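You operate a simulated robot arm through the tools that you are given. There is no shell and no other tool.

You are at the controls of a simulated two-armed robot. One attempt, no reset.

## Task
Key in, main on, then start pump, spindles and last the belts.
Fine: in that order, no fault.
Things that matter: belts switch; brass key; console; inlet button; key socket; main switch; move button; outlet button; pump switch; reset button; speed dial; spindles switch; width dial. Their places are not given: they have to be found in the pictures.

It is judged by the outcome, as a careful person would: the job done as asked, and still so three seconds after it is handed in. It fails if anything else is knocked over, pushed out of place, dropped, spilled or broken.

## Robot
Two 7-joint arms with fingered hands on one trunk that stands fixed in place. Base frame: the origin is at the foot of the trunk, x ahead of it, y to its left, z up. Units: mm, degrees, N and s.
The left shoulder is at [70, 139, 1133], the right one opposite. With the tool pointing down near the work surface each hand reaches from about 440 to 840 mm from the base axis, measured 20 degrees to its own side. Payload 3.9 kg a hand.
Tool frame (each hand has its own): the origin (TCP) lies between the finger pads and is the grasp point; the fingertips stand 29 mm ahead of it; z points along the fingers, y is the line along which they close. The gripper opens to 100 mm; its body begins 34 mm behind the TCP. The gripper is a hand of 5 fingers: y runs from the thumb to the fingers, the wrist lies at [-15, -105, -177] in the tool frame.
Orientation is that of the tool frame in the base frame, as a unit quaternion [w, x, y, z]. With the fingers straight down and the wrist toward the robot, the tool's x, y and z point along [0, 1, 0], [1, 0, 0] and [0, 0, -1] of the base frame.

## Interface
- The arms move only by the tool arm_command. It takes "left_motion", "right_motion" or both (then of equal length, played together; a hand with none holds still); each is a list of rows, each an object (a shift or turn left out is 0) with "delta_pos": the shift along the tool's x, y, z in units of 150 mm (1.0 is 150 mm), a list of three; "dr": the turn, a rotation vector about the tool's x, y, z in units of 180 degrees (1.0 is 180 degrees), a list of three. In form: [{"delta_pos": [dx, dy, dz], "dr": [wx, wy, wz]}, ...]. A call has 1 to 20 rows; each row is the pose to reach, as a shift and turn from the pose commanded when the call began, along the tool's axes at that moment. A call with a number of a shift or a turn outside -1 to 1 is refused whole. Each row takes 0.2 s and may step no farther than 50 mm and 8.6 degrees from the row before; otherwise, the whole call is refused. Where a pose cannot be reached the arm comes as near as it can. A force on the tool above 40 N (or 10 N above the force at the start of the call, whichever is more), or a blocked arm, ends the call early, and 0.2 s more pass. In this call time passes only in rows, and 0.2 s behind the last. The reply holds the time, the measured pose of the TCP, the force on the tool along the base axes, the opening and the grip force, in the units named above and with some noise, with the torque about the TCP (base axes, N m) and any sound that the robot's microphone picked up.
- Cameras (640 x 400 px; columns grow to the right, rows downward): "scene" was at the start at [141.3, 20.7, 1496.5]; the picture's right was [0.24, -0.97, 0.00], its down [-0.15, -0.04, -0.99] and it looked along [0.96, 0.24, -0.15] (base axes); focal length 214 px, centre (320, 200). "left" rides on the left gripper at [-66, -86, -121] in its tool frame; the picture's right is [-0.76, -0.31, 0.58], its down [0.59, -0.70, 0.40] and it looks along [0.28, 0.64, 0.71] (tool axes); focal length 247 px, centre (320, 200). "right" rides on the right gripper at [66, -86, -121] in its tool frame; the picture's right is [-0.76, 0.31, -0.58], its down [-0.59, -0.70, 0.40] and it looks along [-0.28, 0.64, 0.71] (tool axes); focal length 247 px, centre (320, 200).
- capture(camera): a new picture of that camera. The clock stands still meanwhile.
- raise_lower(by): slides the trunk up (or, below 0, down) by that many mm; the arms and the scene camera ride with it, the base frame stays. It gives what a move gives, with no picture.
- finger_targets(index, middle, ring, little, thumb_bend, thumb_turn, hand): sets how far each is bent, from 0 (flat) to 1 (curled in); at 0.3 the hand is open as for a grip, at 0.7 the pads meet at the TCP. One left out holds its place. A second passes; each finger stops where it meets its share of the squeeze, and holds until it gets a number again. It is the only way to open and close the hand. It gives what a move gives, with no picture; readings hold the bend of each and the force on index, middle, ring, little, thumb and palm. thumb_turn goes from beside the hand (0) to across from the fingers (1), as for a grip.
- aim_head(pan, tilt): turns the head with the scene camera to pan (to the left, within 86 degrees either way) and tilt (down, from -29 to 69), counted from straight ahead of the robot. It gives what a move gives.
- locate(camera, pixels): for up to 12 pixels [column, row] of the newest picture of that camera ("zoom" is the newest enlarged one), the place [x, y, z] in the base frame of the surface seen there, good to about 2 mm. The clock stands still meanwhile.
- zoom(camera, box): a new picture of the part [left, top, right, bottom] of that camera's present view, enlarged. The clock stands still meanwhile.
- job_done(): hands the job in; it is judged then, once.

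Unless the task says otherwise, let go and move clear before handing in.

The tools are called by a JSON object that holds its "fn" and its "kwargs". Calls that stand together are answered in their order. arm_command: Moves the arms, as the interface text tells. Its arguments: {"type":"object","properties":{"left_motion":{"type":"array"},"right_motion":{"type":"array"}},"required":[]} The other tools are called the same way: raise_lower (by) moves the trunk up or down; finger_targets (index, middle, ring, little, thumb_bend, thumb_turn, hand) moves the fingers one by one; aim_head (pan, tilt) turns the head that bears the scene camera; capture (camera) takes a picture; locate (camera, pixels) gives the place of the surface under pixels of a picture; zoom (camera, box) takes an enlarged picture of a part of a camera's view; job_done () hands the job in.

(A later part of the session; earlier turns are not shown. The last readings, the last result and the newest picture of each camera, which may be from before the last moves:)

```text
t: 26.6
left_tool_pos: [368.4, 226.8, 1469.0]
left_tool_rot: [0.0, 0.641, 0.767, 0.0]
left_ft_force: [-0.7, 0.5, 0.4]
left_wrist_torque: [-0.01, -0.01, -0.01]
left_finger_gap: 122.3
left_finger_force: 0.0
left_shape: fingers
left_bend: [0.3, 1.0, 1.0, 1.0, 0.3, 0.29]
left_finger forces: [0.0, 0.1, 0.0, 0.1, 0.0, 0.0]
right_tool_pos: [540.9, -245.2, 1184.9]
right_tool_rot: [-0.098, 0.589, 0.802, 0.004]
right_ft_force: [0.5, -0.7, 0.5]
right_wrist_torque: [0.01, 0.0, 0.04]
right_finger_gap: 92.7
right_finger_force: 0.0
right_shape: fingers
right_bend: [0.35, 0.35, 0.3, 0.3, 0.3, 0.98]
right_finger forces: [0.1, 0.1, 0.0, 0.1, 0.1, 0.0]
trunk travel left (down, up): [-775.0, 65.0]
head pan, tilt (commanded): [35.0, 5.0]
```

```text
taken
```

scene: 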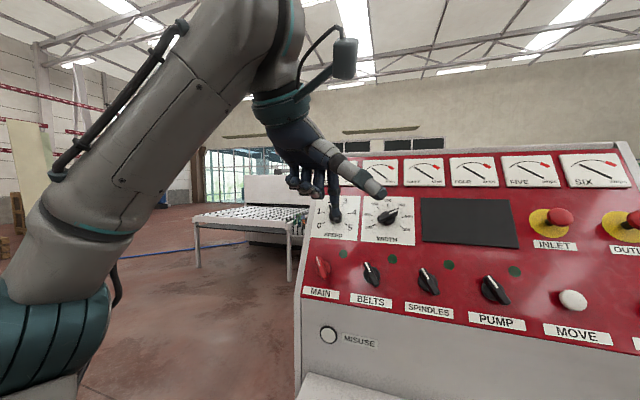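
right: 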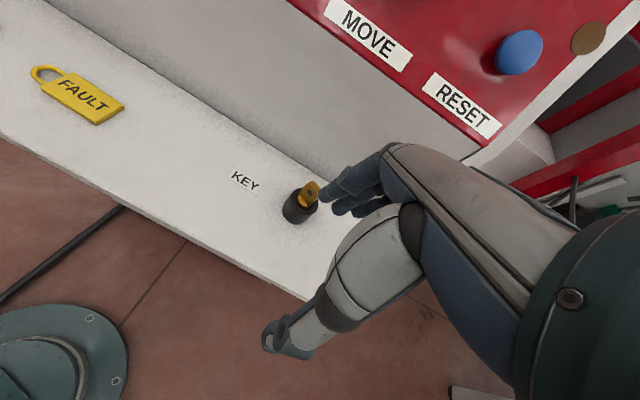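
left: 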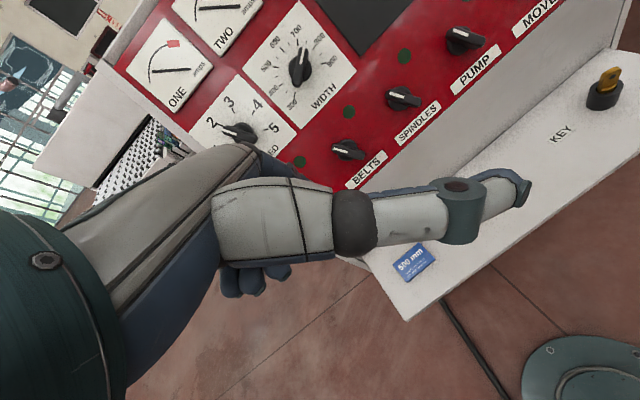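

The thumb sticks out sideways in this pose; I fold it across the palm instead.

{"fn": "finger_targets", "kwargs": {"hand": "left", "thumb_bend": 0.9, "thumb_turn": 1.0}}

{"fn": "zoom", "kwargs": {"camera": "scene", "box": [250, 80, 410, 240]}}

{"fn": "capture", "kwargs": {"camera": "left"}}

```text
t: 27.6
left_tool_pos: [368.6, 226.7, 1468.6]
left_tool_rot: [0.0, 0.64, 0.768, 0.0]
left_ft_force: [-0.7, 0.3, 0.3]
left_wrist_torque: [0.02, 0.02, 0.01]
left_finger_gap: 22.6
left_finger_force: 0.0
left_shape: fingers
left_bend: [0.3, 1.0, 1.0, 1.0, 0.9, 1.0]
left_finger forces: [0.1, 0.0, 0.0, 0.0, 0.1, 0.1]
right_tool_pos: [539.9, -243.5, 1185.2]
right_tool_rot: [-0.099, 0.588, 0.803, 0.003]
right_ft_force: [-0.4, -0.8, 0.8]
right_wrist_torque: [-0.02, -0.01, 0.01]
right_finger_gap: 92.8
right_finger_force: 0.1
right_shape: fingers
right_bend: [0.35, 0.35, 0.3, 0.3, 0.3, 0.98]
right_finger forces: [0.0, 0.1, 0.0, 0.0, 0.0, 0.1]
trunk travel left (down, up): [-775.0, 65.0]
head pan, tilt (commanded): [35.0, 5.0]
```

```text
2.50 times, centred on (330, 160) of scene
```

zoom: 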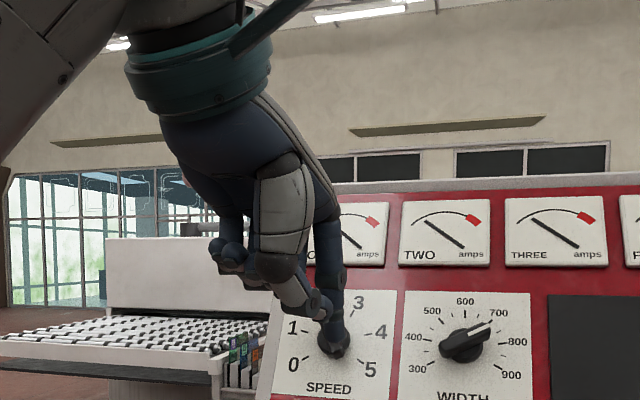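

```text
taken
```

left: 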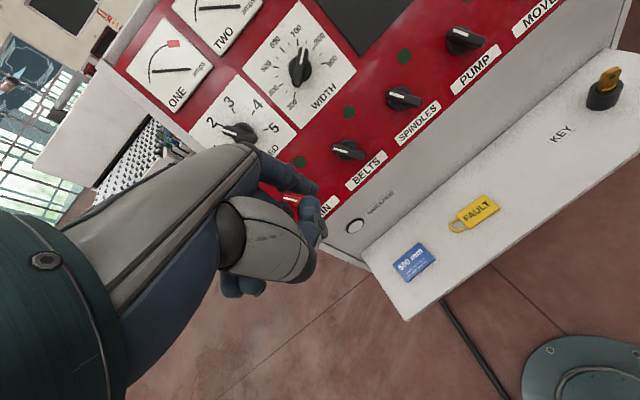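

Now only the index sticks out, the thumb is folded. I measure the index finger's points.

{"fn": "zoom", "kwargs": {"camera": "scene", "box": [290, 130, 370, 230]}}

{"fn": "zoom", "kwargs": {"camera": "left", "box": [220, 130, 340, 310]}}

```text
4.00 times, centred on (330, 180) of scene
```

zoom: 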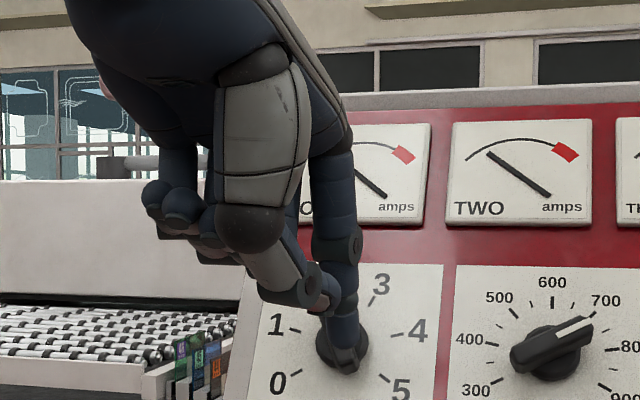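

```text
2.22 times, centred on (280, 220) of left
```

zoom: 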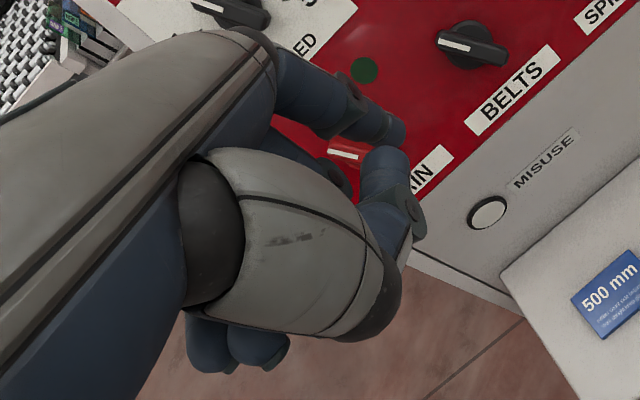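

{"fn": "locate", "kwargs": {"camera": "zoom", "pixels": [[400, 135], [375, 120], [345, 105], [310, 90], [270, 60], [385, 165], [375, 185], [415, 215], [390, 290], [340, 330], [220, 350], [260, 345]]}}

{"fn": "zoom", "kwargs": {"camera": "scene", "box": [290, 130, 370, 230]}}

{"fn": "locate", "kwargs": {"camera": "zoom", "pixels": [[345, 360], [340, 330], [340, 290], [338, 240], [330, 180], [325, 305], [290, 290], [255, 240], [200, 250], [165, 205], [180, 205], [315, 280]]}}

```text
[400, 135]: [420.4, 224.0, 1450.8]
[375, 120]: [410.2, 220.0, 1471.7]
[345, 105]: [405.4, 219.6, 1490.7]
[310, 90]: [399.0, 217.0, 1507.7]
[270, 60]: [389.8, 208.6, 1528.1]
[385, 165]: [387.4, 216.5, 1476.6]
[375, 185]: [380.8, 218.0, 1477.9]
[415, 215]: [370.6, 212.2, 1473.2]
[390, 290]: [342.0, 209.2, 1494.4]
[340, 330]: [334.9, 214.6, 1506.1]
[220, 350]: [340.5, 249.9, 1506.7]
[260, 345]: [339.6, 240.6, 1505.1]
```

```text
4.00 times, centred on (330, 180) of scene
```

zoom: 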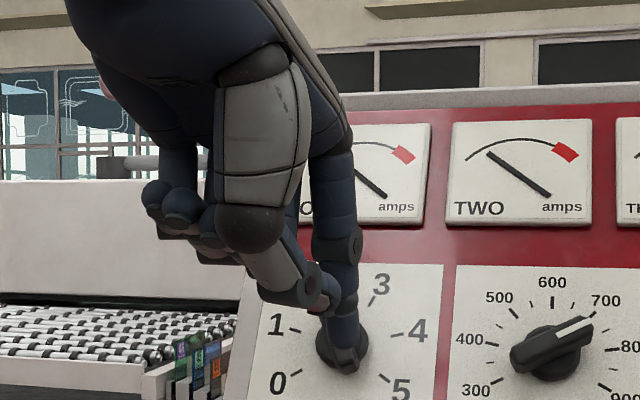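

```text
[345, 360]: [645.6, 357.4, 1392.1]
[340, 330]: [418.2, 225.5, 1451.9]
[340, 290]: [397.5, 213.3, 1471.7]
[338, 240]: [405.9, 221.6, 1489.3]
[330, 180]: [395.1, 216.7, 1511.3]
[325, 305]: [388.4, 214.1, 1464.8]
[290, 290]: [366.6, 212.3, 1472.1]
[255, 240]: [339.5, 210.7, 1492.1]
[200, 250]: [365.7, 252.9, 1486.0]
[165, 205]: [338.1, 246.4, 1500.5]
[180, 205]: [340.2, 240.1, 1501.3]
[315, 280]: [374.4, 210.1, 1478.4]
```

Index tip is ~29 mm ahead of the thumb tip along its pointing direction. I straighten the index more and curl the thumb fully for extra clearance.

{"fn": "finger_targets", "kwargs": {"hand": "left", "index": 0.15, "thumb_bend": 1.0}}

{"fn": "zoom", "kwargs": {"camera": "left", "box": [220, 130, 340, 310]}}

{"fn": "locate", "kwargs": {"camera": "zoom", "pixels": [[400, 115], [405, 125], [385, 105], [360, 90], [320, 70], [280, 45], [360, 175], [350, 200], [385, 215], [400, 180], [370, 290], [260, 345]]}}

{"fn": "zoom", "kwargs": {"camera": "scene", "box": [290, 130, 370, 230]}}

```text
t: 28.6
left_tool_pos: [368.0, 226.5, 1468.4]
left_tool_rot: [0.0, 0.641, 0.768, 0.0]
left_ft_force: [0.3, 0.0, -0.5]
left_wrist_torque: [-0.02, 0.0, -0.03]
left_finger_gap: 35.1
left_finger_force: 0.0
left_shape: fingers
left_bend: [0.15, 1.0, 1.0, 1.0, 1.0, 1.0]
left_finger forces: [0.0, 0.0, 0.1, 0.0, 0.1, 0.0]
right_tool_pos: [540.0, -244.2, 1184.8]
right_tool_rot: [-0.098, 0.589, 0.802, 0.005]
right_ft_force: [0.1, 0.8, 0.3]
right_wrist_torque: [0.03, 0.03, 0.01]
right_finger_gap: 92.7
right_finger_force: 0.1
right_shape: fingers
right_bend: [0.35, 0.35, 0.3, 0.3, 0.3, 0.98]
right_finger forces: [0.0, 0.1, 0.1, 0.0, 0.1, 0.0]
trunk travel left (down, up): [-775.0, 65.0]
head pan, tilt (commanded): [35.0, 5.0]
```

```text
2.22 times, centred on (280, 220) of left
```

zoom: 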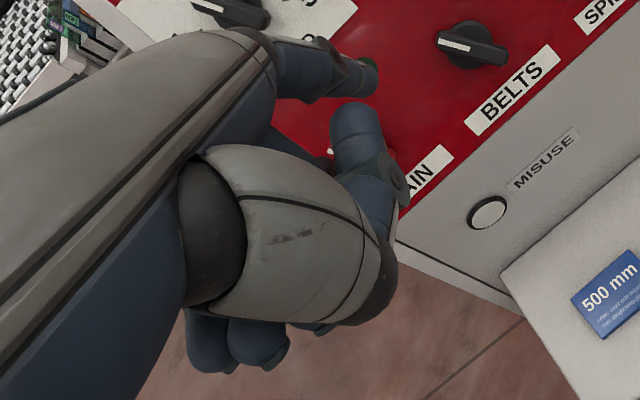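

```text
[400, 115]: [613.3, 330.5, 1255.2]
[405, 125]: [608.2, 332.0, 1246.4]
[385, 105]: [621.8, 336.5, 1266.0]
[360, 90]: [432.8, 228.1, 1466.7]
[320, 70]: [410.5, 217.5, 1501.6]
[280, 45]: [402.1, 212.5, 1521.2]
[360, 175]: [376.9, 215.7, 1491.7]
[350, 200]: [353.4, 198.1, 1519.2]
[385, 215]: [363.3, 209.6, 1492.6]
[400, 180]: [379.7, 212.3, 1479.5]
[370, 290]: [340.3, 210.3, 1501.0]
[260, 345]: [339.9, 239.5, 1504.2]
```

```text
4.00 times, centred on (330, 180) of scene
```

zoom: 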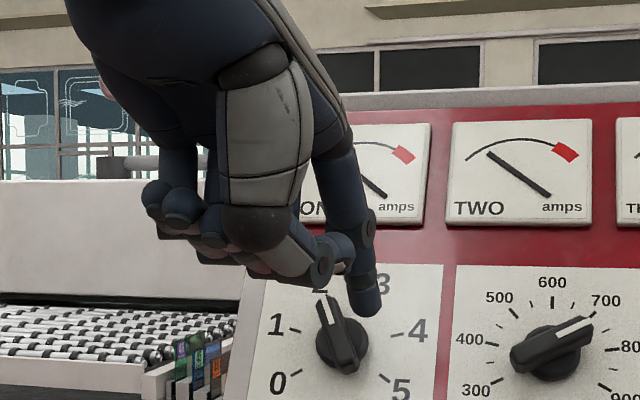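

{"fn": "locate", "kwargs": {"camera": "zoom", "pixels": [[372, 312], [362, 300], [370, 295], [358, 270], [350, 240], [340, 200], [330, 165], [378, 300], [360, 315], [325, 265], [345, 250], [340, 270]]}}

{"fn": "zoom", "kwargs": {"camera": "left", "box": [260, 140, 310, 190]}}

{"fn": "locate", "kwargs": {"camera": "zoom", "pixels": [[410, 180], [430, 160], [380, 150], [350, 190], [300, 120], [250, 100], [400, 220], [330, 230], [440, 140], [280, 200]]}}

```text
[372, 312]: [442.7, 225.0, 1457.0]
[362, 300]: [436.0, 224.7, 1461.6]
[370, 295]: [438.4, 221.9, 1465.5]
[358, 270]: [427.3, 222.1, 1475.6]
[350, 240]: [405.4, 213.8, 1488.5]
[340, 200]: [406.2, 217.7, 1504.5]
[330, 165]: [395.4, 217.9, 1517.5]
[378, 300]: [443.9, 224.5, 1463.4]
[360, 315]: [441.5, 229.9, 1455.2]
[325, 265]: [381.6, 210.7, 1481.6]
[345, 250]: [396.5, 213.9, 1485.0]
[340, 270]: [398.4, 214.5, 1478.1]
```

```text
8.00 times, centred on (285, 165) of left
```

zoom: 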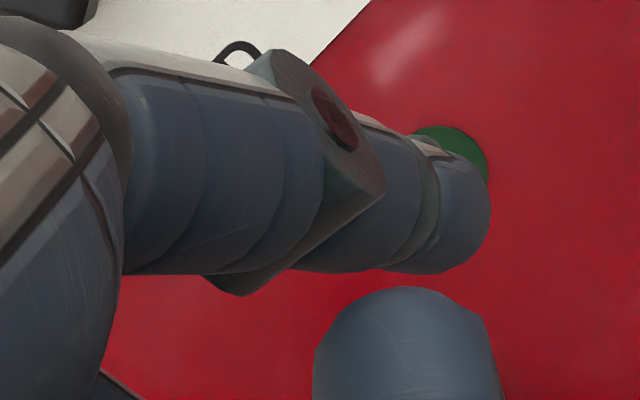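

```text
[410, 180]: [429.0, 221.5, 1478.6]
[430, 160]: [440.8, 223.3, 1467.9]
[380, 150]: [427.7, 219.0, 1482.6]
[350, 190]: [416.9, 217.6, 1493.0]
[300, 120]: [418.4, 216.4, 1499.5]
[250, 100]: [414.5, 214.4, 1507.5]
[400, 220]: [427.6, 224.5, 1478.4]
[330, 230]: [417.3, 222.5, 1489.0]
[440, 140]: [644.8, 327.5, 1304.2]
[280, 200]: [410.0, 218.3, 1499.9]
```

Index tip sits at about tool (−7, 71, 12), pointing 37° off tool z, well ahead of thumb and curled fingers. Next I re-aim the head and measure the knobs precisely.

{"fn": "aim_head", "kwargs": {"pan": 22, "tilt": 25}}

{"fn": "capture", "kwargs": {"camera": "scene"}}

```text
t: 29.4
left_tool_pos: [368.1, 226.8, 1469.2]
left_tool_rot: [0.001, 0.641, 0.767, 0.001]
left_ft_force: [0.6, -0.5, 0.4]
left_wrist_torque: [0.02, -0.01, 0.0]
left_finger_gap: 34.8
left_finger_force: 0.1
left_shape: fingers
left_bend: [0.15, 1.0, 1.0, 1.0, 1.0, 1.0]
left_finger forces: [0.0, 0.0, 0.1, 0.0, 0.1, 0.0]
right_tool_pos: [541.1, -244.3, 1184.2]
right_tool_rot: [-0.098, 0.588, 0.803, 0.004]
right_ft_force: [0.6, 0.3, 0.6]
right_wrist_torque: [0.0, -0.02, -0.03]
right_finger_gap: 92.8
right_finger_force: 0.1
right_shape: fingers
right_bend: [0.35, 0.35, 0.3, 0.3, 0.3, 0.98]
right_finger forces: [0.0, 0.0, 0.0, 0.1, 0.1, 0.0]
trunk travel left (down, up): [-775.0, 65.0]
head pan, tilt (commanded): [22.0, 25.0]
```

```text
taken
```

scene: 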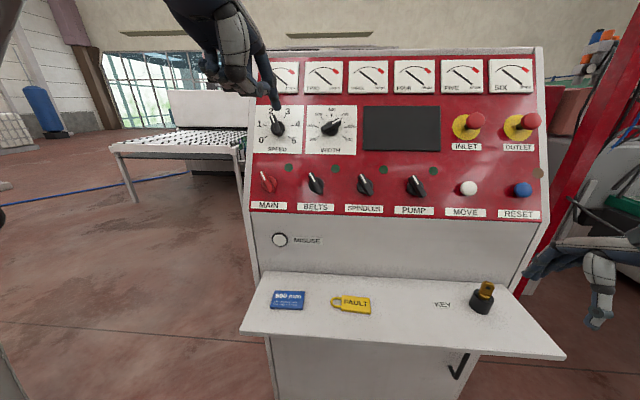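

{"fn": "zoom", "kwargs": {"camera": "scene", "box": [253, 162, 288, 202]}}

{"fn": "locate", "kwargs": {"camera": "zoom", "pixels": [[253, 140], [270, 170], [285, 190], [320, 225], [340, 265], [350, 280], [345, 190], [372, 215], [260, 210], [275, 255], [310, 275], [330, 175]]}}

{"fn": "zoom", "kwargs": {"camera": "scene", "box": [298, 162, 333, 202]}}

{"fn": "zoom", "kwargs": {"camera": "scene", "box": [347, 162, 382, 202]}}

{"fn": "zoom", "kwargs": {"camera": "scene", "box": [398, 164, 433, 204]}}

```text
10.00 times, centred on (270, 182) of scene
```

zoom: 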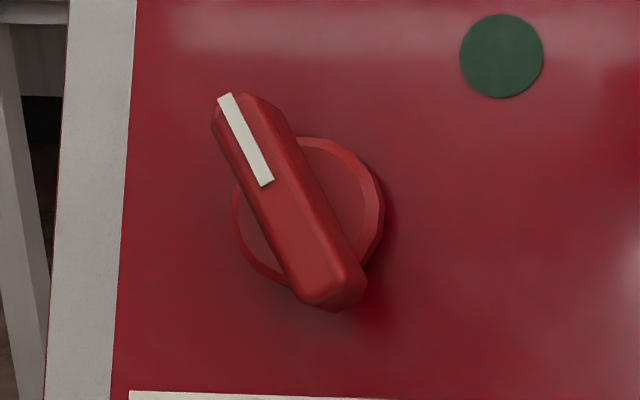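

```text
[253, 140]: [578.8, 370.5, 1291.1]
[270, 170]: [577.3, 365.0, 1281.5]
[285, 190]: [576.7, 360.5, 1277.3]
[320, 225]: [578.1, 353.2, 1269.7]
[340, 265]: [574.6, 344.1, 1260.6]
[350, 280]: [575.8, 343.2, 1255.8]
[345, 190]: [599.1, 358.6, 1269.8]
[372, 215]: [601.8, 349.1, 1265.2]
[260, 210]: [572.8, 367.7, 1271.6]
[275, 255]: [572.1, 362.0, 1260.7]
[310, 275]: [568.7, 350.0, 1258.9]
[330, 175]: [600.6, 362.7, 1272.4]
```

```text
10.00 times, centred on (316, 182) of scene
```

zoom: 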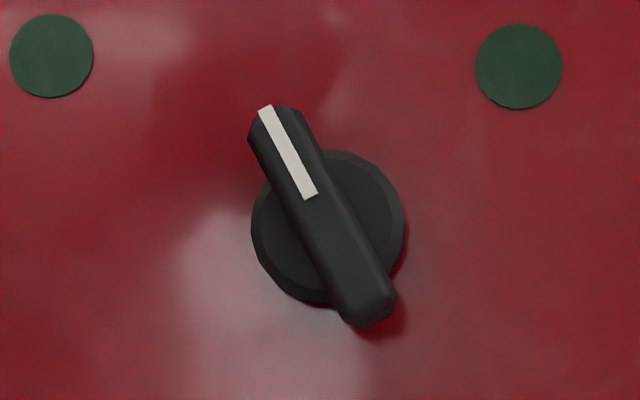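

```text
10.00 times, centred on (364, 182) of scene
```

zoom: 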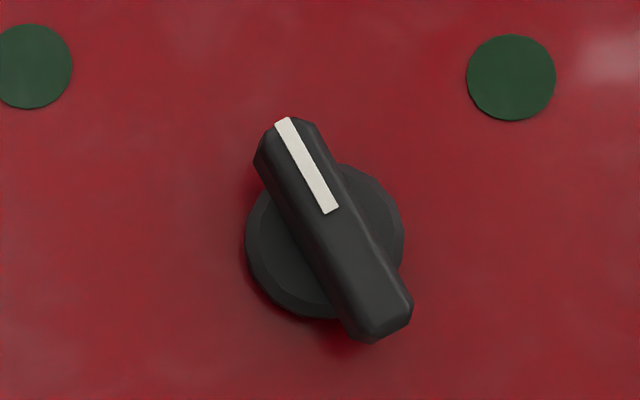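

```text
10.00 times, centred on (416, 184) of scene
```

zoom: 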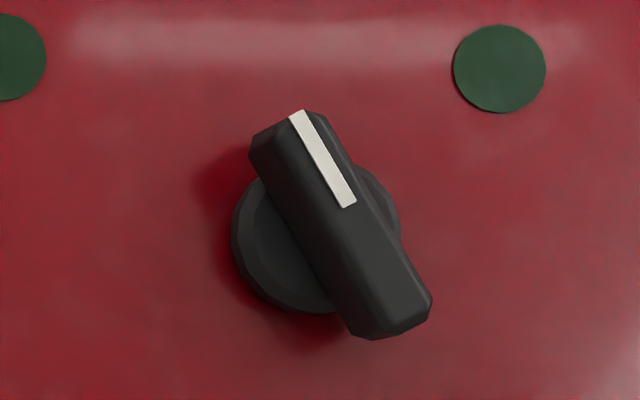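

{"fn": "locate", "kwargs": {"camera": "zoom", "pixels": [[340, 225], [325, 195], [355, 255], [300, 140], [385, 310]]}}

{"fn": "locate", "kwargs": {"camera": "scene", "pixels": [[316.4, 183.6], [317.5, 186], [315, 181], [365.3, 185], [366.5, 187.5], [364, 182.5], [266.8, 182], [271.5, 191], [263, 174], [280, 170], [240, 200], [289, 167.5]]}}

```text
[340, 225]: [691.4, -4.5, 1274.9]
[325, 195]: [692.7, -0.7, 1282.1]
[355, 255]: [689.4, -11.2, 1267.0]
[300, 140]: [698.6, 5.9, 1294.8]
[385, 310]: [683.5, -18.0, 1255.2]
```

```text
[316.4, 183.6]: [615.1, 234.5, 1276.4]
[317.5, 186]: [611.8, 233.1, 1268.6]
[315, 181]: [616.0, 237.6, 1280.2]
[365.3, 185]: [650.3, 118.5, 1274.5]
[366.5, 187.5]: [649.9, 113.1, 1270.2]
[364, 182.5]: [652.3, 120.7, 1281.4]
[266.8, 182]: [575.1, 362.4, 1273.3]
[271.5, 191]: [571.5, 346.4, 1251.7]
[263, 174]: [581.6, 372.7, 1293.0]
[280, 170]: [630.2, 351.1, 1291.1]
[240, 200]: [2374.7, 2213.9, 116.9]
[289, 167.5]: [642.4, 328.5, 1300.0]
```

Knob centres on the panel (along-row s): MAIN −170.5, BELTS −42, SPINDLES 84, PUMP 211; handles point ~27° left, 15–37 mm proud. I now bring the left hand toward MAIN: first a small yaw with a shift.

{"fn": "arm_command", "kwargs": {"left_motion": [{"delta_pos": [0.145, 0.072, 0.156], "dr": [0, 0, -0.0131]}, {"delta_pos": [0.29, 0.143, 0.311], "dr": [0, 0, -0.0263]}, {"delta_pos": [0.435, 0.215, 0.467], "dr": [0, 0, -0.0394]}]}}

{"fn": "arm_command", "kwargs": {"left_motion": [{"delta_pos": [0.076, 0.156, 0.187], "dr": [-0.032, 0, 0]}, {"delta_pos": [0.153, 0.312, 0.374], "dr": [-0.064, 0, 0]}, {"delta_pos": [0.229, 0.467, 0.56], "dr": [-0.096, 0, 0]}, {"delta_pos": [0.305, 0.623, 0.747], "dr": [-0.1278, 0, 0]}]}}

{"fn": "capture", "kwargs": {"camera": "scene"}}

{"fn": "capture", "kwargs": {"camera": "left"}}

```text
t: 30.2
left_tool_pos: [389.4, 298.2, 1398.7]
left_tool_rot: [0.0, 0.591, 0.806, 0.001]
left_ft_force: [0.0, 0.2, 0.2]
left_wrist_torque: [0.0, -0.02, -0.03]
left_finger_gap: 35.4
left_finger_force: 0.1
left_shape: fingers
left_bend: [0.15, 1.0, 1.0, 1.0, 1.0, 1.0]
left_finger forces: [0.0, 0.0, 0.0, 0.1, 0.0, 0.1]
right_tool_pos: [540.2, -243.8, 1185.8]
right_tool_rot: [-0.099, 0.589, 0.802, 0.004]
right_ft_force: [-0.2, 0.9, -0.4]
right_wrist_torque: [-0.02, 0.01, -0.01]
right_finger_gap: 92.5
right_finger_force: 0.0
right_shape: fingers
right_bend: [0.35, 0.35, 0.3, 0.3, 0.3, 0.98]
right_finger forces: [0.0, 0.0, 0.0, 0.1, 0.0, 0.0]
trunk travel left (down, up): [-775.0, 65.0]
head pan, tilt (commanded): [22.0, 25.0]
```

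```text
t: 31.2
left_tool_pos: [464.1, 371.4, 1286.8]
left_tool_rot: [0.118, 0.58, 0.79, 0.16]
left_ft_force: [0.4, 1.0, 0.2]
left_wrist_torque: [-0.02, -0.01, 0.01]
left_finger_gap: 35.3
left_finger_force: 0.0
left_shape: fingers
left_bend: [0.15, 1.0, 1.0, 1.0, 1.0, 1.0]
left_finger forces: [0.0, 0.1, 0.0, 0.1, 0.1, 0.0]
right_tool_pos: [540.4, -242.4, 1184.9]
right_tool_rot: [-0.098, 0.589, 0.802, 0.004]
right_ft_force: [0.1, 0.9, 0.2]
right_wrist_torque: [-0.01, -0.03, -0.01]
right_finger_gap: 92.7
right_finger_force: 0.1
right_shape: fingers
right_bend: [0.35, 0.35, 0.3, 0.3, 0.3, 0.98]
right_finger forces: [0.1, 0.0, 0.0, 0.1, 0.0, 0.1]
trunk travel left (down, up): [-775.0, 65.0]
head pan, tilt (commanded): [22.0, 25.0]
```

```text
taken
```

scene: 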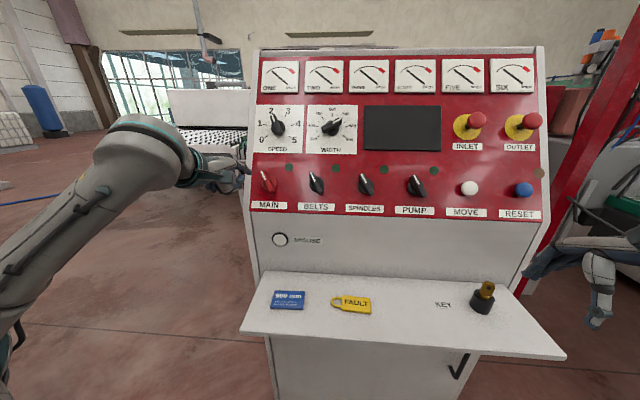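

```text
taken
```

left: 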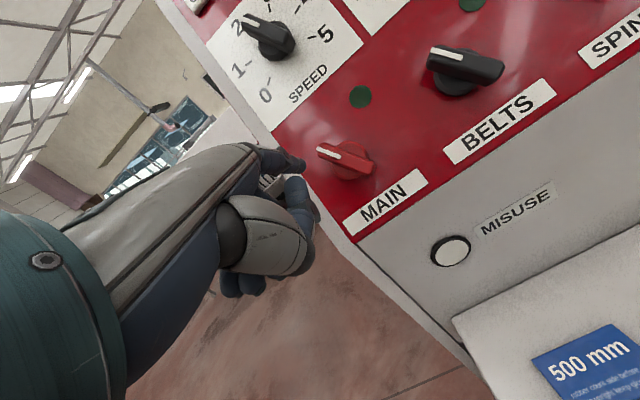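

The index tip is left of MAIN at (303,163) in the left camera. I measure the tip and knob in this view.

{"fn": "zoom", "kwargs": {"camera": "left", "box": [250, 120, 400, 220]}}

{"fn": "zoom", "kwargs": {"camera": "scene", "box": [220, 150, 290, 210]}}

```text
4.00 times, centred on (325, 170) of left
```

zoom: 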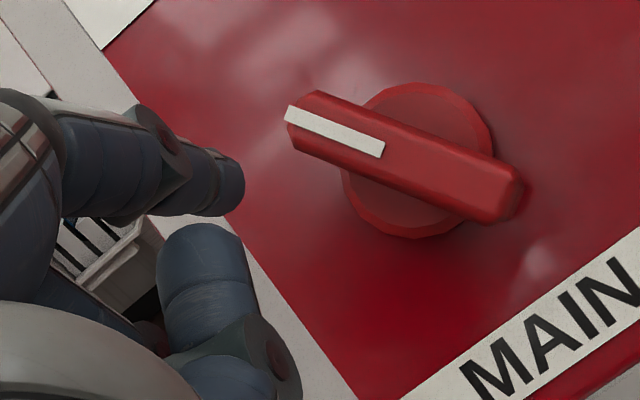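

```text
6.67 times, centred on (255, 180) of scene
```

zoom: 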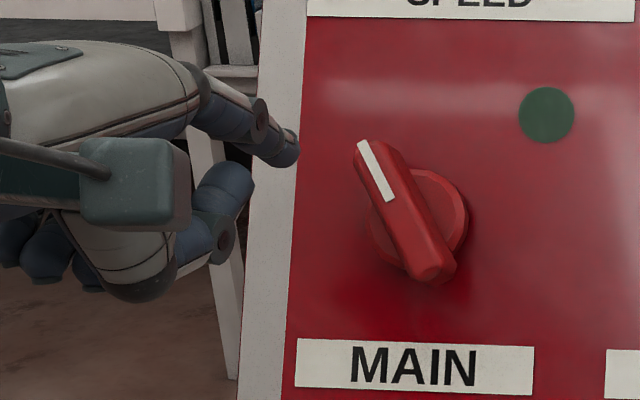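

{"fn": "locate", "kwargs": {"camera": "zoom", "pixels": [[290, 148], [280, 155], [293, 155], [275, 140], [265, 120], [245, 115], [230, 180], [220, 170], [240, 185], [408, 210], [370, 150], [440, 270]]}}

{"fn": "zoom", "kwargs": {"camera": "left", "box": [250, 120, 400, 220]}}

{"fn": "locate", "kwargs": {"camera": "zoom", "pixels": [[240, 185], [225, 165], [225, 205], [200, 180], [130, 150], [205, 235], [230, 260], [300, 110], [400, 165], [510, 200], [380, 110], [480, 130]]}}

```text
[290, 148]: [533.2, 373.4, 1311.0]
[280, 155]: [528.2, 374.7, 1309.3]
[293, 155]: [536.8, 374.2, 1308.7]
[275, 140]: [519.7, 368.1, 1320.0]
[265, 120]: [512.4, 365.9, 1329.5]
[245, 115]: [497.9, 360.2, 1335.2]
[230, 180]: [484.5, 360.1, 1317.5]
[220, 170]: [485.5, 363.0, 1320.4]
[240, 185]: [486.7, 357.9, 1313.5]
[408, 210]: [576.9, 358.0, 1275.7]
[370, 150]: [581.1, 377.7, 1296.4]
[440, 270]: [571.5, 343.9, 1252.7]
```

```text
4.00 times, centred on (325, 170) of left
```

zoom: 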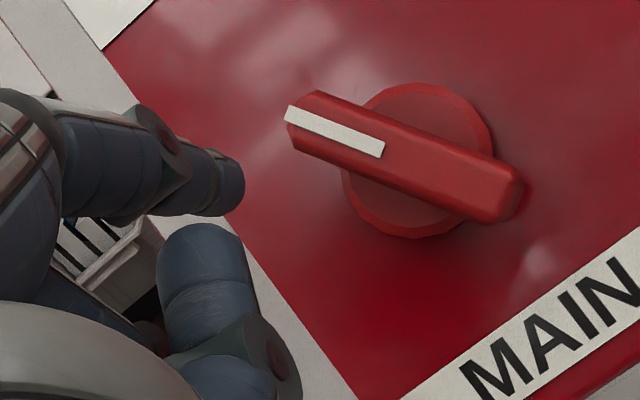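

```text
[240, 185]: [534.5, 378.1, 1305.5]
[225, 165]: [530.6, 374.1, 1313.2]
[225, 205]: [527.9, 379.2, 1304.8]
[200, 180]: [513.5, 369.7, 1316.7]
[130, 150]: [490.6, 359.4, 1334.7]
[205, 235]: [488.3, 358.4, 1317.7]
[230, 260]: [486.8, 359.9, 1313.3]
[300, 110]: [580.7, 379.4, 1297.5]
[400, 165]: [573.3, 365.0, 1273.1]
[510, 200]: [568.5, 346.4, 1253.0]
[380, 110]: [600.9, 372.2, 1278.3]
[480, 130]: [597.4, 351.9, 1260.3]
```

Tip axis is at panel (s −203, v 1445), h 81 mm – about 9 mm to the left of the handle's side. I advance 62 mm straight toward the panel, beside the handle.

{"fn": "arm_command", "kwargs": {"left_motion": [{"delta_pos": [0, 0.1, 0.133]}, {"delta_pos": [0, 0.18, 0.24]}, {"delta_pos": [0, 0.229, 0.304]}]}}

{"fn": "zoom", "kwargs": {"camera": "left", "box": [250, 120, 400, 220]}}

{"fn": "zoom", "kwargs": {"camera": "scene", "box": [235, 155, 295, 205]}}

```text
t: 32.0
left_tool_pos: [512.4, 383.3, 1257.9]
left_tool_rot: [0.118, 0.58, 0.79, 0.161]
left_ft_force: [-0.4, -0.2, 0.4]
left_wrist_torque: [0.02, 0.08, -0.01]
left_finger_gap: 35.2
left_finger_force: 0.5
left_shape: fingers
left_bend: [0.15, 1.0, 1.0, 1.0, 1.0, 1.0]
left_finger forces: [0.2, 0.1, 0.0, 0.0, 0.0, 0.1]
right_tool_pos: [539.9, -243.8, 1184.1]
right_tool_rot: [-0.097, 0.589, 0.802, 0.004]
right_ft_force: [0.5, 0.5, -0.2]
right_wrist_torque: [-0.04, -0.01, -0.01]
right_finger_gap: 92.8
right_finger_force: 0.0
right_shape: fingers
right_bend: [0.35, 0.35, 0.3, 0.3, 0.3, 0.98]
right_finger forces: [0.0, 0.1, 0.0, 0.0, 0.1, 0.0]
trunk travel left (down, up): [-775.0, 65.0]
head pan, tilt (commanded): [22.0, 25.0]
```

```text
4.00 times, centred on (325, 170) of left
```

zoom: 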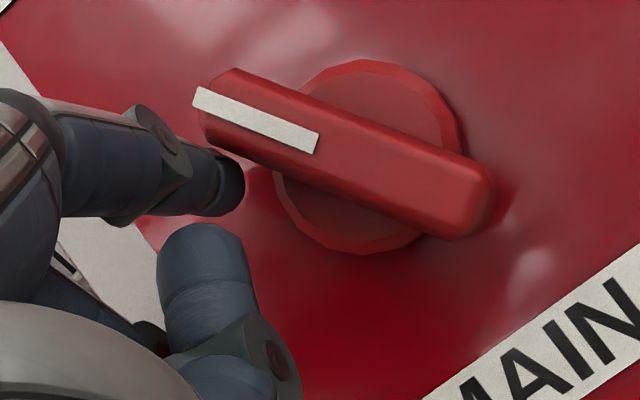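

```text
8.00 times, centred on (265, 180) of scene
```

zoom: 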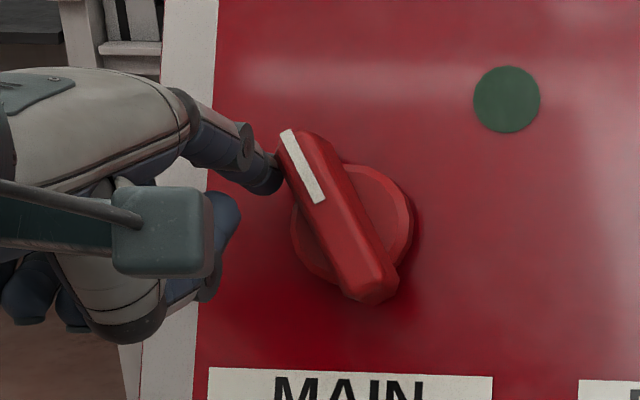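

The finger is beside the handle's upper-left side, nearly touching. I push along the arc that turns the handle clockwise to about +25°.

{"fn": "arm_command", "kwargs": {"left_motion": [{"delta_pos": [-0.062, 0.017, 0.0127]}, {"delta_pos": [-0.078, 0.033, 0.0]}, {"delta_pos": [-0.094, 0.05, -0.0127]}, {"delta_pos": [-0.118, 0.065, -0.024]}, {"delta_pos": [-0.145, 0.0775, -0.0333]}, {"delta_pos": [-0.174, 0.0855, -0.0393]}]}}

{"fn": "zoom", "kwargs": {"camera": "left", "box": [250, 120, 400, 220]}}

{"fn": "zoom", "kwargs": {"camera": "scene", "box": [235, 155, 295, 205]}}

```text
t: 33.4
left_tool_pos: [528.0, 361.4, 1268.5]
left_tool_rot: [0.118, 0.58, 0.79, 0.161]
left_ft_force: [-0.1, 0.3, 0.1]
left_wrist_torque: [0.01, 0.0, 0.05]
left_finger_gap: 35.5
left_finger_force: 0.1
left_shape: fingers
left_bend: [0.15, 1.0, 1.0, 1.0, 1.0, 1.0]
left_finger forces: [0.4, 0.0, 0.1, 0.1, 0.1, 0.0]
right_tool_pos: [540.2, -244.4, 1185.0]
right_tool_rot: [-0.099, 0.59, 0.801, 0.005]
right_ft_force: [-0.1, -0.4, -0.5]
right_wrist_torque: [0.0, 0.02, 0.0]
right_finger_gap: 92.7
right_finger_force: 0.1
right_shape: fingers
right_bend: [0.35, 0.35, 0.3, 0.3, 0.3, 0.98]
right_finger forces: [0.0, 0.0, 0.0, 0.0, 0.0, 0.0]
trunk travel left (down, up): [-775.0, 65.0]
head pan, tilt (commanded): [22.0, 25.0]
```

```text
4.00 times, centred on (325, 170) of left
```

zoom: 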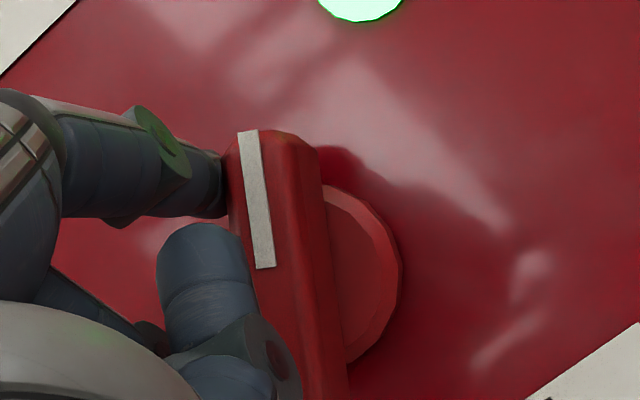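

```text
8.00 times, centred on (265, 180) of scene
```

zoom: 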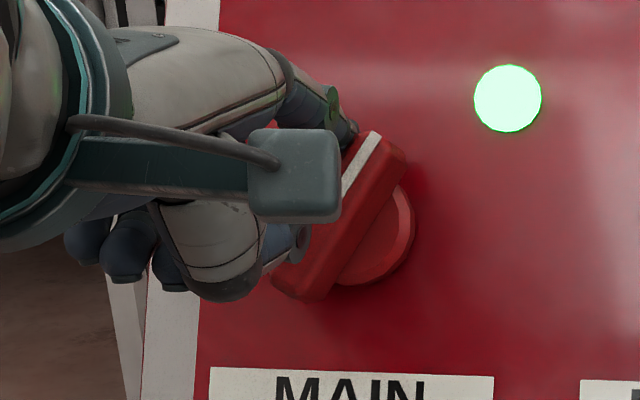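

MAIN is on: its lamp glows bright green at (508,98) and the handle points right. I ease the finger left off the handle and back out from the panel.

{"fn": "arm_command", "kwargs": {"left_motion": [{"delta_pos": [0.04, 0, 0]}, {"delta_pos": [0.04, -0.12, -0.16]}, {"delta_pos": [0.04, -0.257, -0.341]}]}}

{"fn": "capture", "kwargs": {"camera": "scene"}}

{"fn": "capture", "kwargs": {"camera": "left"}}

```text
t: 34.2
left_tool_pos: [472.7, 348.6, 1302.5]
left_tool_rot: [0.118, 0.58, 0.79, 0.161]
left_ft_force: [1.0, 0.2, 0.9]
left_wrist_torque: [-0.02, -0.03, 0.01]
left_finger_gap: 35.3
left_finger_force: 0.0
left_shape: fingers
left_bend: [0.15, 1.0, 1.0, 1.0, 1.0, 1.0]
left_finger forces: [0.1, 0.0, 0.0, 0.0, 0.1, 0.1]
right_tool_pos: [538.2, -243.9, 1185.1]
right_tool_rot: [-0.098, 0.589, 0.802, 0.004]
right_ft_force: [-0.3, -0.5, 0.0]
right_wrist_torque: [-0.01, -0.02, -0.02]
right_finger_gap: 92.8
right_finger_force: 0.1
right_shape: fingers
right_bend: [0.35, 0.35, 0.3, 0.3, 0.3, 0.98]
right_finger forces: [0.0, 0.1, 0.1, 0.1, 0.0, 0.1]
trunk travel left (down, up): [-775.0, 65.0]
head pan, tilt (commanded): [22.0, 25.0]
```

```text
taken
```

scene: 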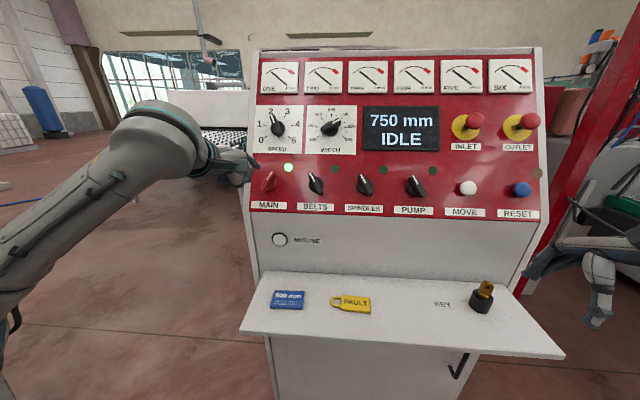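

```text
taken
```

left: 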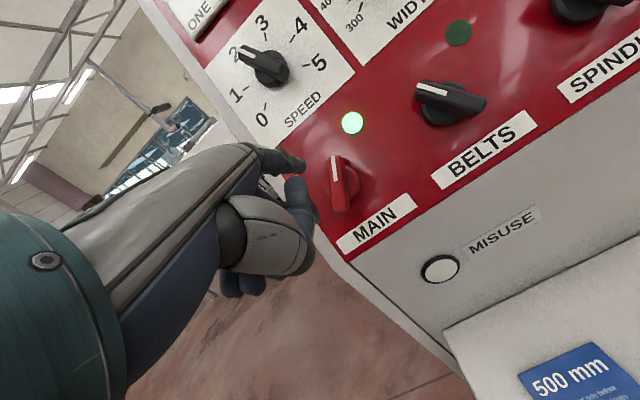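

The display reads "750 mm IDLE" and MAIN stays on. I move the left hand along the row toward PUMP at ~100 mm from the panel.

{"fn": "arm_command", "kwargs": {"left_motion": [{"delta_pos": [-0.3, -0.06, -0.08]}, {"delta_pos": [-0.6, -0.06, -0.08]}, {"delta_pos": [-0.9, -0.06, -0.08]}]}}

{"fn": "arm_command", "kwargs": {"left_motion": [{"delta_pos": [-0.3, 0, 0]}, {"delta_pos": [-0.6, 0, 0]}, {"delta_pos": [-0.9, 0, 0]}]}}

{"fn": "capture", "kwargs": {"camera": "scene"}}

{"fn": "capture", "kwargs": {"camera": "left"}}

```text
t: 35.0
left_tool_pos: [502.2, 215.4, 1306.7]
left_tool_rot: [0.117, 0.58, 0.79, 0.162]
left_ft_force: [0.1, -0.5, 0.5]
left_wrist_torque: [0.0, -0.02, 0.02]
left_finger_gap: 35.2
left_finger_force: 0.0
left_shape: fingers
left_bend: [0.15, 1.0, 1.0, 1.0, 1.0, 1.0]
left_finger forces: [0.1, 0.1, 0.0, 0.0, 0.0, 0.1]
right_tool_pos: [541.6, -244.9, 1184.1]
right_tool_rot: [-0.099, 0.588, 0.803, 0.005]
right_ft_force: [-0.4, -0.2, 0.1]
right_wrist_torque: [0.01, 0.0, 0.0]
right_finger_gap: 92.9
right_finger_force: 0.1
right_shape: fingers
right_bend: [0.35, 0.35, 0.3, 0.3, 0.3, 0.98]
right_finger forces: [0.0, 0.0, 0.0, 0.0, 0.0, 0.0]
trunk travel left (down, up): [-775.0, 65.0]
head pan, tilt (commanded): [22.0, 25.0]
```

```text
t: 35.8
left_tool_pos: [543.1, 86.2, 1308.0]
left_tool_rot: [0.117, 0.58, 0.79, 0.161]
left_ft_force: [0.1, -0.9, -0.2]
left_wrist_torque: [0.01, -0.01, -0.01]
left_finger_gap: 35.7
left_finger_force: 0.0
left_shape: fingers
left_bend: [0.15, 1.0, 1.0, 1.0, 1.0, 1.0]
left_finger forces: [0.0, 0.0, 0.0, 0.1, 0.1, 0.0]
right_tool_pos: [539.4, -246.4, 1184.1]
right_tool_rot: [-0.098, 0.588, 0.803, 0.006]
right_ft_force: [0.5, 0.2, 1.0]
right_wrist_torque: [0.03, -0.01, 0.0]
right_finger_gap: 92.8
right_finger_force: 0.0
right_shape: fingers
right_bend: [0.35, 0.35, 0.3, 0.3, 0.3, 0.98]
right_finger forces: [0.0, 0.0, 0.0, 0.0, 0.0, 0.1]
trunk travel left (down, up): [-775.0, 65.0]
head pan, tilt (commanded): [22.0, 25.0]
```

```text
taken
```

scene: 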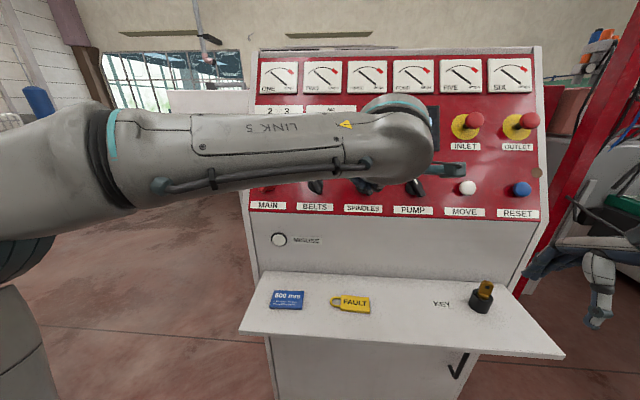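

```text
taken
```

left: 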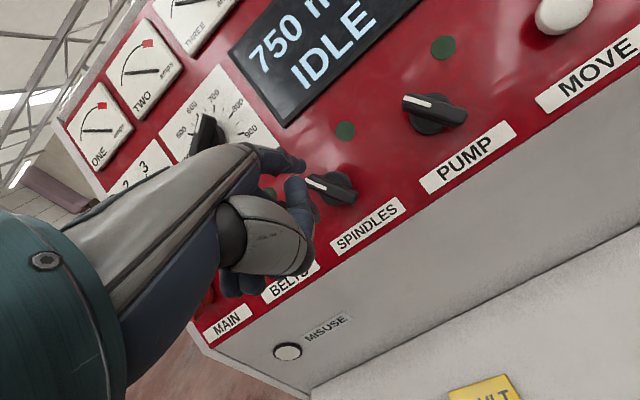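

The forearm hides the scene view, but the left camera shows the tip between SPINDLES and PUMP. I move on to the start spot left of PUMP's handle.

{"fn": "arm_command", "kwargs": {"left_motion": [{"delta_pos": [-0.28, 0.0, 0.0]}, {"delta_pos": [-0.53, 0.0, 0.0]}, {"delta_pos": [-0.561, 0.014, 0.151]}]}}

{"fn": "capture", "kwargs": {"camera": "left"}}

{"fn": "zoom", "kwargs": {"camera": "left", "box": [250, 120, 400, 220]}}

```text
t: 36.6
left_tool_pos: [577.0, 11.7, 1288.8]
left_tool_rot: [0.119, 0.58, 0.79, 0.159]
left_ft_force: [-0.1, 0.9, 0.6]
left_wrist_torque: [-0.02, 0.01, -0.04]
left_finger_gap: 35.4
left_finger_force: 0.0
left_shape: fingers
left_bend: [0.15, 1.0, 1.0, 1.0, 1.0, 1.0]
left_finger forces: [0.1, 0.0, 0.0, 0.0, 0.0, 0.0]
right_tool_pos: [541.1, -241.8, 1184.4]
right_tool_rot: [-0.097, 0.588, 0.803, 0.003]
right_ft_force: [0.3, 0.9, 0.9]
right_wrist_torque: [-0.01, 0.0, 0.02]
right_finger_gap: 92.7
right_finger_force: 0.1
right_shape: fingers
right_bend: [0.35, 0.35, 0.3, 0.3, 0.3, 0.98]
right_finger forces: [0.0, 0.1, 0.1, 0.1, 0.1, 0.0]
trunk travel left (down, up): [-775.0, 65.0]
head pan, tilt (commanded): [22.0, 25.0]
```

```text
taken
```

left: 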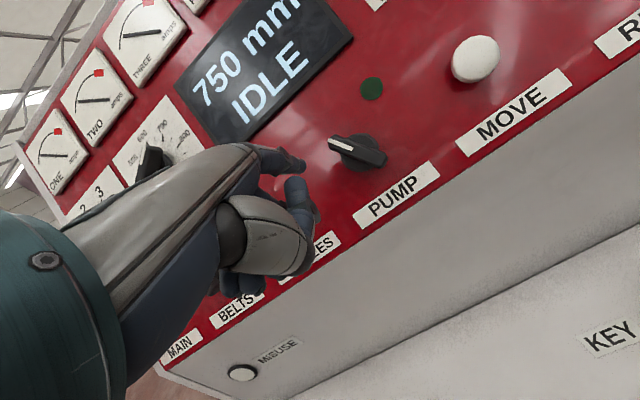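

```text
4.00 times, centred on (325, 170) of left
```

zoom: 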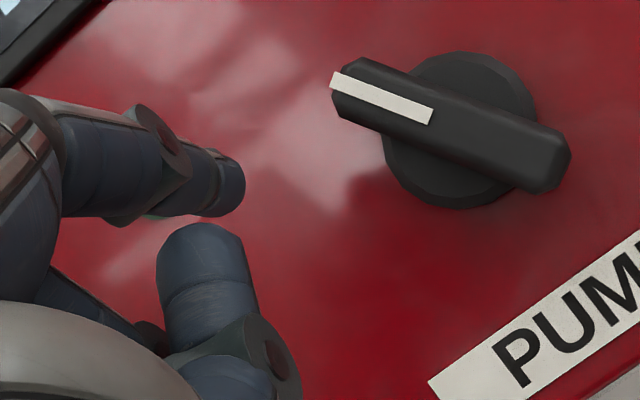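

{"fn": "locate", "kwargs": {"camera": "zoom", "pixels": [[240, 185], [225, 165], [225, 205], [200, 180], [340, 85], [355, 70], [385, 100], [430, 120], [455, 130], [555, 170], [345, 115], [500, 80]]}}

```text
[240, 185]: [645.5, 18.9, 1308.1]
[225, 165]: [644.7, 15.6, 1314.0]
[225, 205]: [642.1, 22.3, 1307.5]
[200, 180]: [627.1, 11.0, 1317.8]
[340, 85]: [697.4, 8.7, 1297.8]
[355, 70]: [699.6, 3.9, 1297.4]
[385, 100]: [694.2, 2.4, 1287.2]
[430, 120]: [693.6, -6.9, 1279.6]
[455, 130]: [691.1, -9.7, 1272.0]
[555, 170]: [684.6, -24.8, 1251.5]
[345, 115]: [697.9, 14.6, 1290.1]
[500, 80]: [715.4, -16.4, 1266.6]
```

The tip is ~41 mm left of PUMP's centre (a little farther than at MAIN). I advance 57 mm toward the panel with a 7.5 mm shift right, to end beside the handle.

{"fn": "arm_command", "kwargs": {"left_motion": [{"delta_pos": [-0.05, 0.08, 0.106]}, {"delta_pos": [-0.05, 0.16, 0.212]}, {"delta_pos": [-0.05, 0.229, 0.304]}]}}

{"fn": "zoom", "kwargs": {"camera": "left", "box": [250, 120, 400, 220]}}

```text
t: 37.4
left_tool_pos: [627.0, 18.5, 1257.8]
left_tool_rot: [0.118, 0.58, 0.79, 0.161]
left_ft_force: [-0.6, -0.5, 0.4]
left_wrist_torque: [0.04, 0.01, -0.03]
left_finger_gap: 35.3
left_finger_force: 0.0
left_shape: fingers
left_bend: [0.15, 1.0, 1.0, 1.0, 1.0, 1.0]
left_finger forces: [0.0, 0.1, 0.0, 0.0, 0.0, 0.0]
right_tool_pos: [540.6, -245.5, 1184.2]
right_tool_rot: [-0.099, 0.588, 0.802, 0.005]
right_ft_force: [0.2, -0.1, 1.2]
right_wrist_torque: [-0.02, 0.02, -0.02]
right_finger_gap: 92.5
right_finger_force: 0.0
right_shape: fingers
right_bend: [0.35, 0.35, 0.3, 0.3, 0.3, 0.98]
right_finger forces: [0.0, 0.0, 0.0, 0.1, 0.1, 0.0]
trunk travel left (down, up): [-775.0, 65.0]
head pan, tilt (commanded): [22.0, 25.0]
```

```text
4.00 times, centred on (325, 170) of left
```

zoom: 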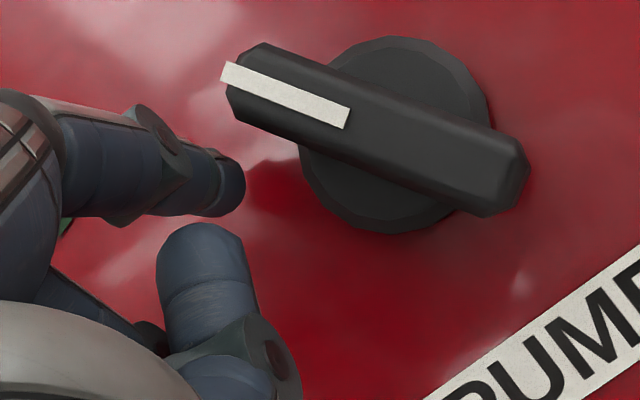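

The geometry matches the MAIN case except ~6 mm more gap. I push along the same arc with that extra travel.

{"fn": "arm_command", "kwargs": {"left_motion": [{"delta_pos": [-0.06, 0.0147, 0.014]}, {"delta_pos": [-0.102, 0.017, 0.0127]}, {"delta_pos": [-0.118, 0.033, 0.0]}, {"delta_pos": [-0.134, 0.05, -0.0127]}, {"delta_pos": [-0.158, 0.065, -0.024]}, {"delta_pos": [-0.185, 0.0775, -0.0333]}, {"delta_pos": [-0.214, 0.0855, -0.0393]}]}}

{"fn": "capture", "kwargs": {"camera": "left"}}

{"fn": "zoom", "kwargs": {"camera": "left", "box": [250, 100, 400, 220]}}

```text
t: 39.0
left_tool_pos: [644.4, -2.1, 1282.0]
left_tool_rot: [0.13, 0.576, 0.792, 0.154]
left_ft_force: [-0.3, 0.0, -0.5]
left_wrist_torque: [0.04, -0.02, 0.02]
left_finger_gap: 35.1
left_finger_force: 0.0
left_shape: fingers
left_bend: [0.15, 1.0, 1.0, 1.0, 1.0, 1.0]
left_finger forces: [0.0, 0.1, 0.0, 0.0, 0.0, 0.0]
right_tool_pos: [540.0, -245.3, 1184.4]
right_tool_rot: [-0.098, 0.589, 0.802, 0.004]
right_ft_force: [0.1, 0.3, -0.3]
right_wrist_torque: [0.0, 0.01, -0.02]
right_finger_gap: 92.7
right_finger_force: 0.1
right_shape: fingers
right_bend: [0.35, 0.35, 0.3, 0.3, 0.3, 0.98]
right_finger forces: [0.0, 0.0, 0.1, 0.0, 0.0, 0.0]
trunk travel left (down, up): [-775.0, 65.0]
head pan, tilt (commanded): [22.0, 25.0]
```

```text
taken
```

left: 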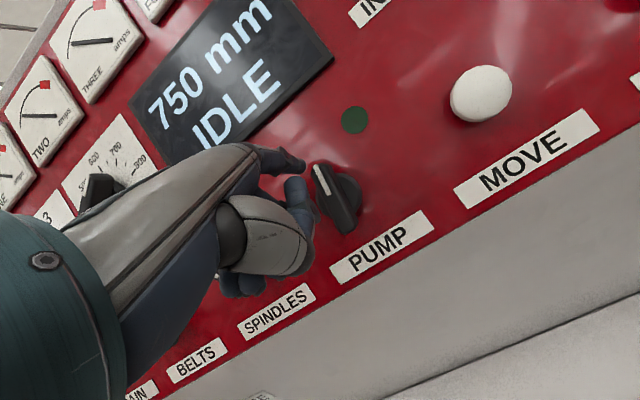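

```text
3.33 times, centred on (325, 160) of left
```

zoom: 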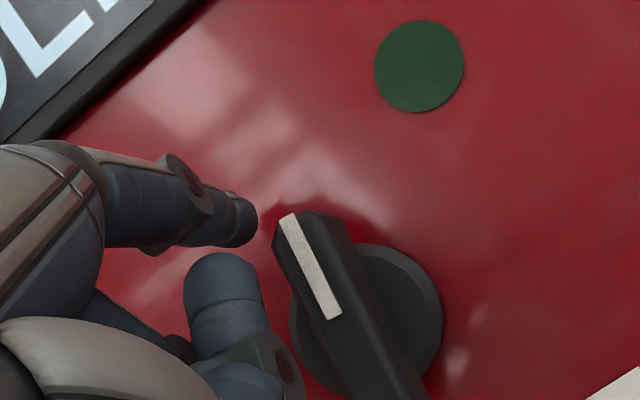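

The PUMP handle only reached about +14° (lamp at (419,66) dark): the arm drifted up off its commanded pose (a wrist limit), and the finger slipped past the handle's end. I back out and re-check.

{"fn": "arm_command", "kwargs": {"left_motion": [{"delta_pos": [0, -0.016, -0.155]}, {"delta_pos": [0, -0.138, -0.272]}]}}

{"fn": "capture", "kwargs": {"camera": "left"}}

{"fn": "capture", "kwargs": {"camera": "scene"}}

```text
t: 39.6
left_tool_pos: [608.8, -17.5, 1301.8]
left_tool_rot: [0.122, 0.579, 0.791, 0.158]
left_ft_force: [-0.3, -0.1, -0.7]
left_wrist_torque: [0.05, -0.02, 0.0]
left_finger_gap: 35.2
left_finger_force: 0.0
left_shape: fingers
left_bend: [0.15, 1.0, 1.0, 1.0, 1.0, 1.0]
left_finger forces: [0.0, 0.0, 0.0, 0.1, 0.1, 0.1]
right_tool_pos: [537.7, -244.8, 1186.0]
right_tool_rot: [-0.098, 0.59, 0.802, 0.006]
right_ft_force: [0.1, -0.7, 0.1]
right_wrist_torque: [0.0, 0.0, -0.02]
right_finger_gap: 92.7
right_finger_force: 0.0
right_shape: fingers
right_bend: [0.35, 0.35, 0.3, 0.3, 0.3, 0.98]
right_finger forces: [0.0, 0.0, 0.0, 0.0, 0.1, 0.0]
trunk travel left (down, up): [-775.0, 65.0]
head pan, tilt (commanded): [22.0, 25.0]
```

```text
taken
```

left: 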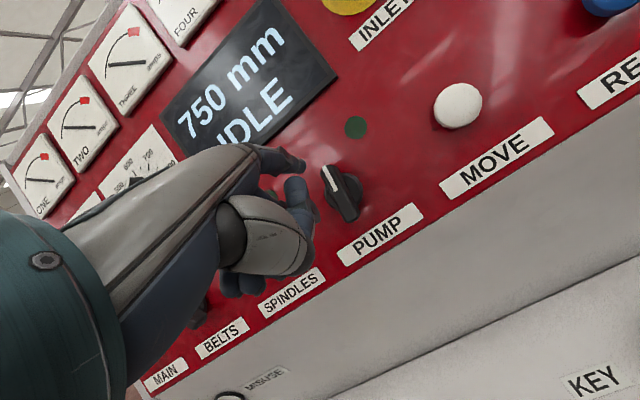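

```text
taken
```

scene: 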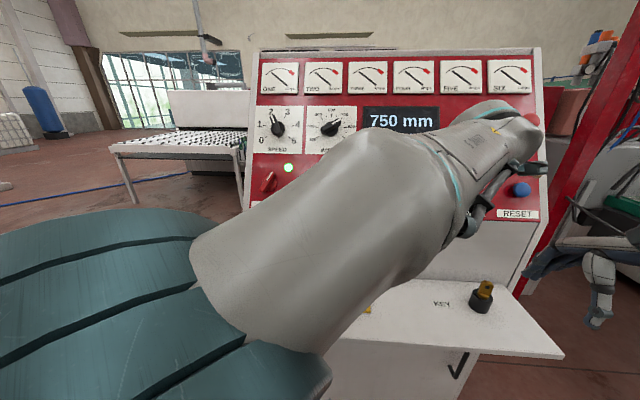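

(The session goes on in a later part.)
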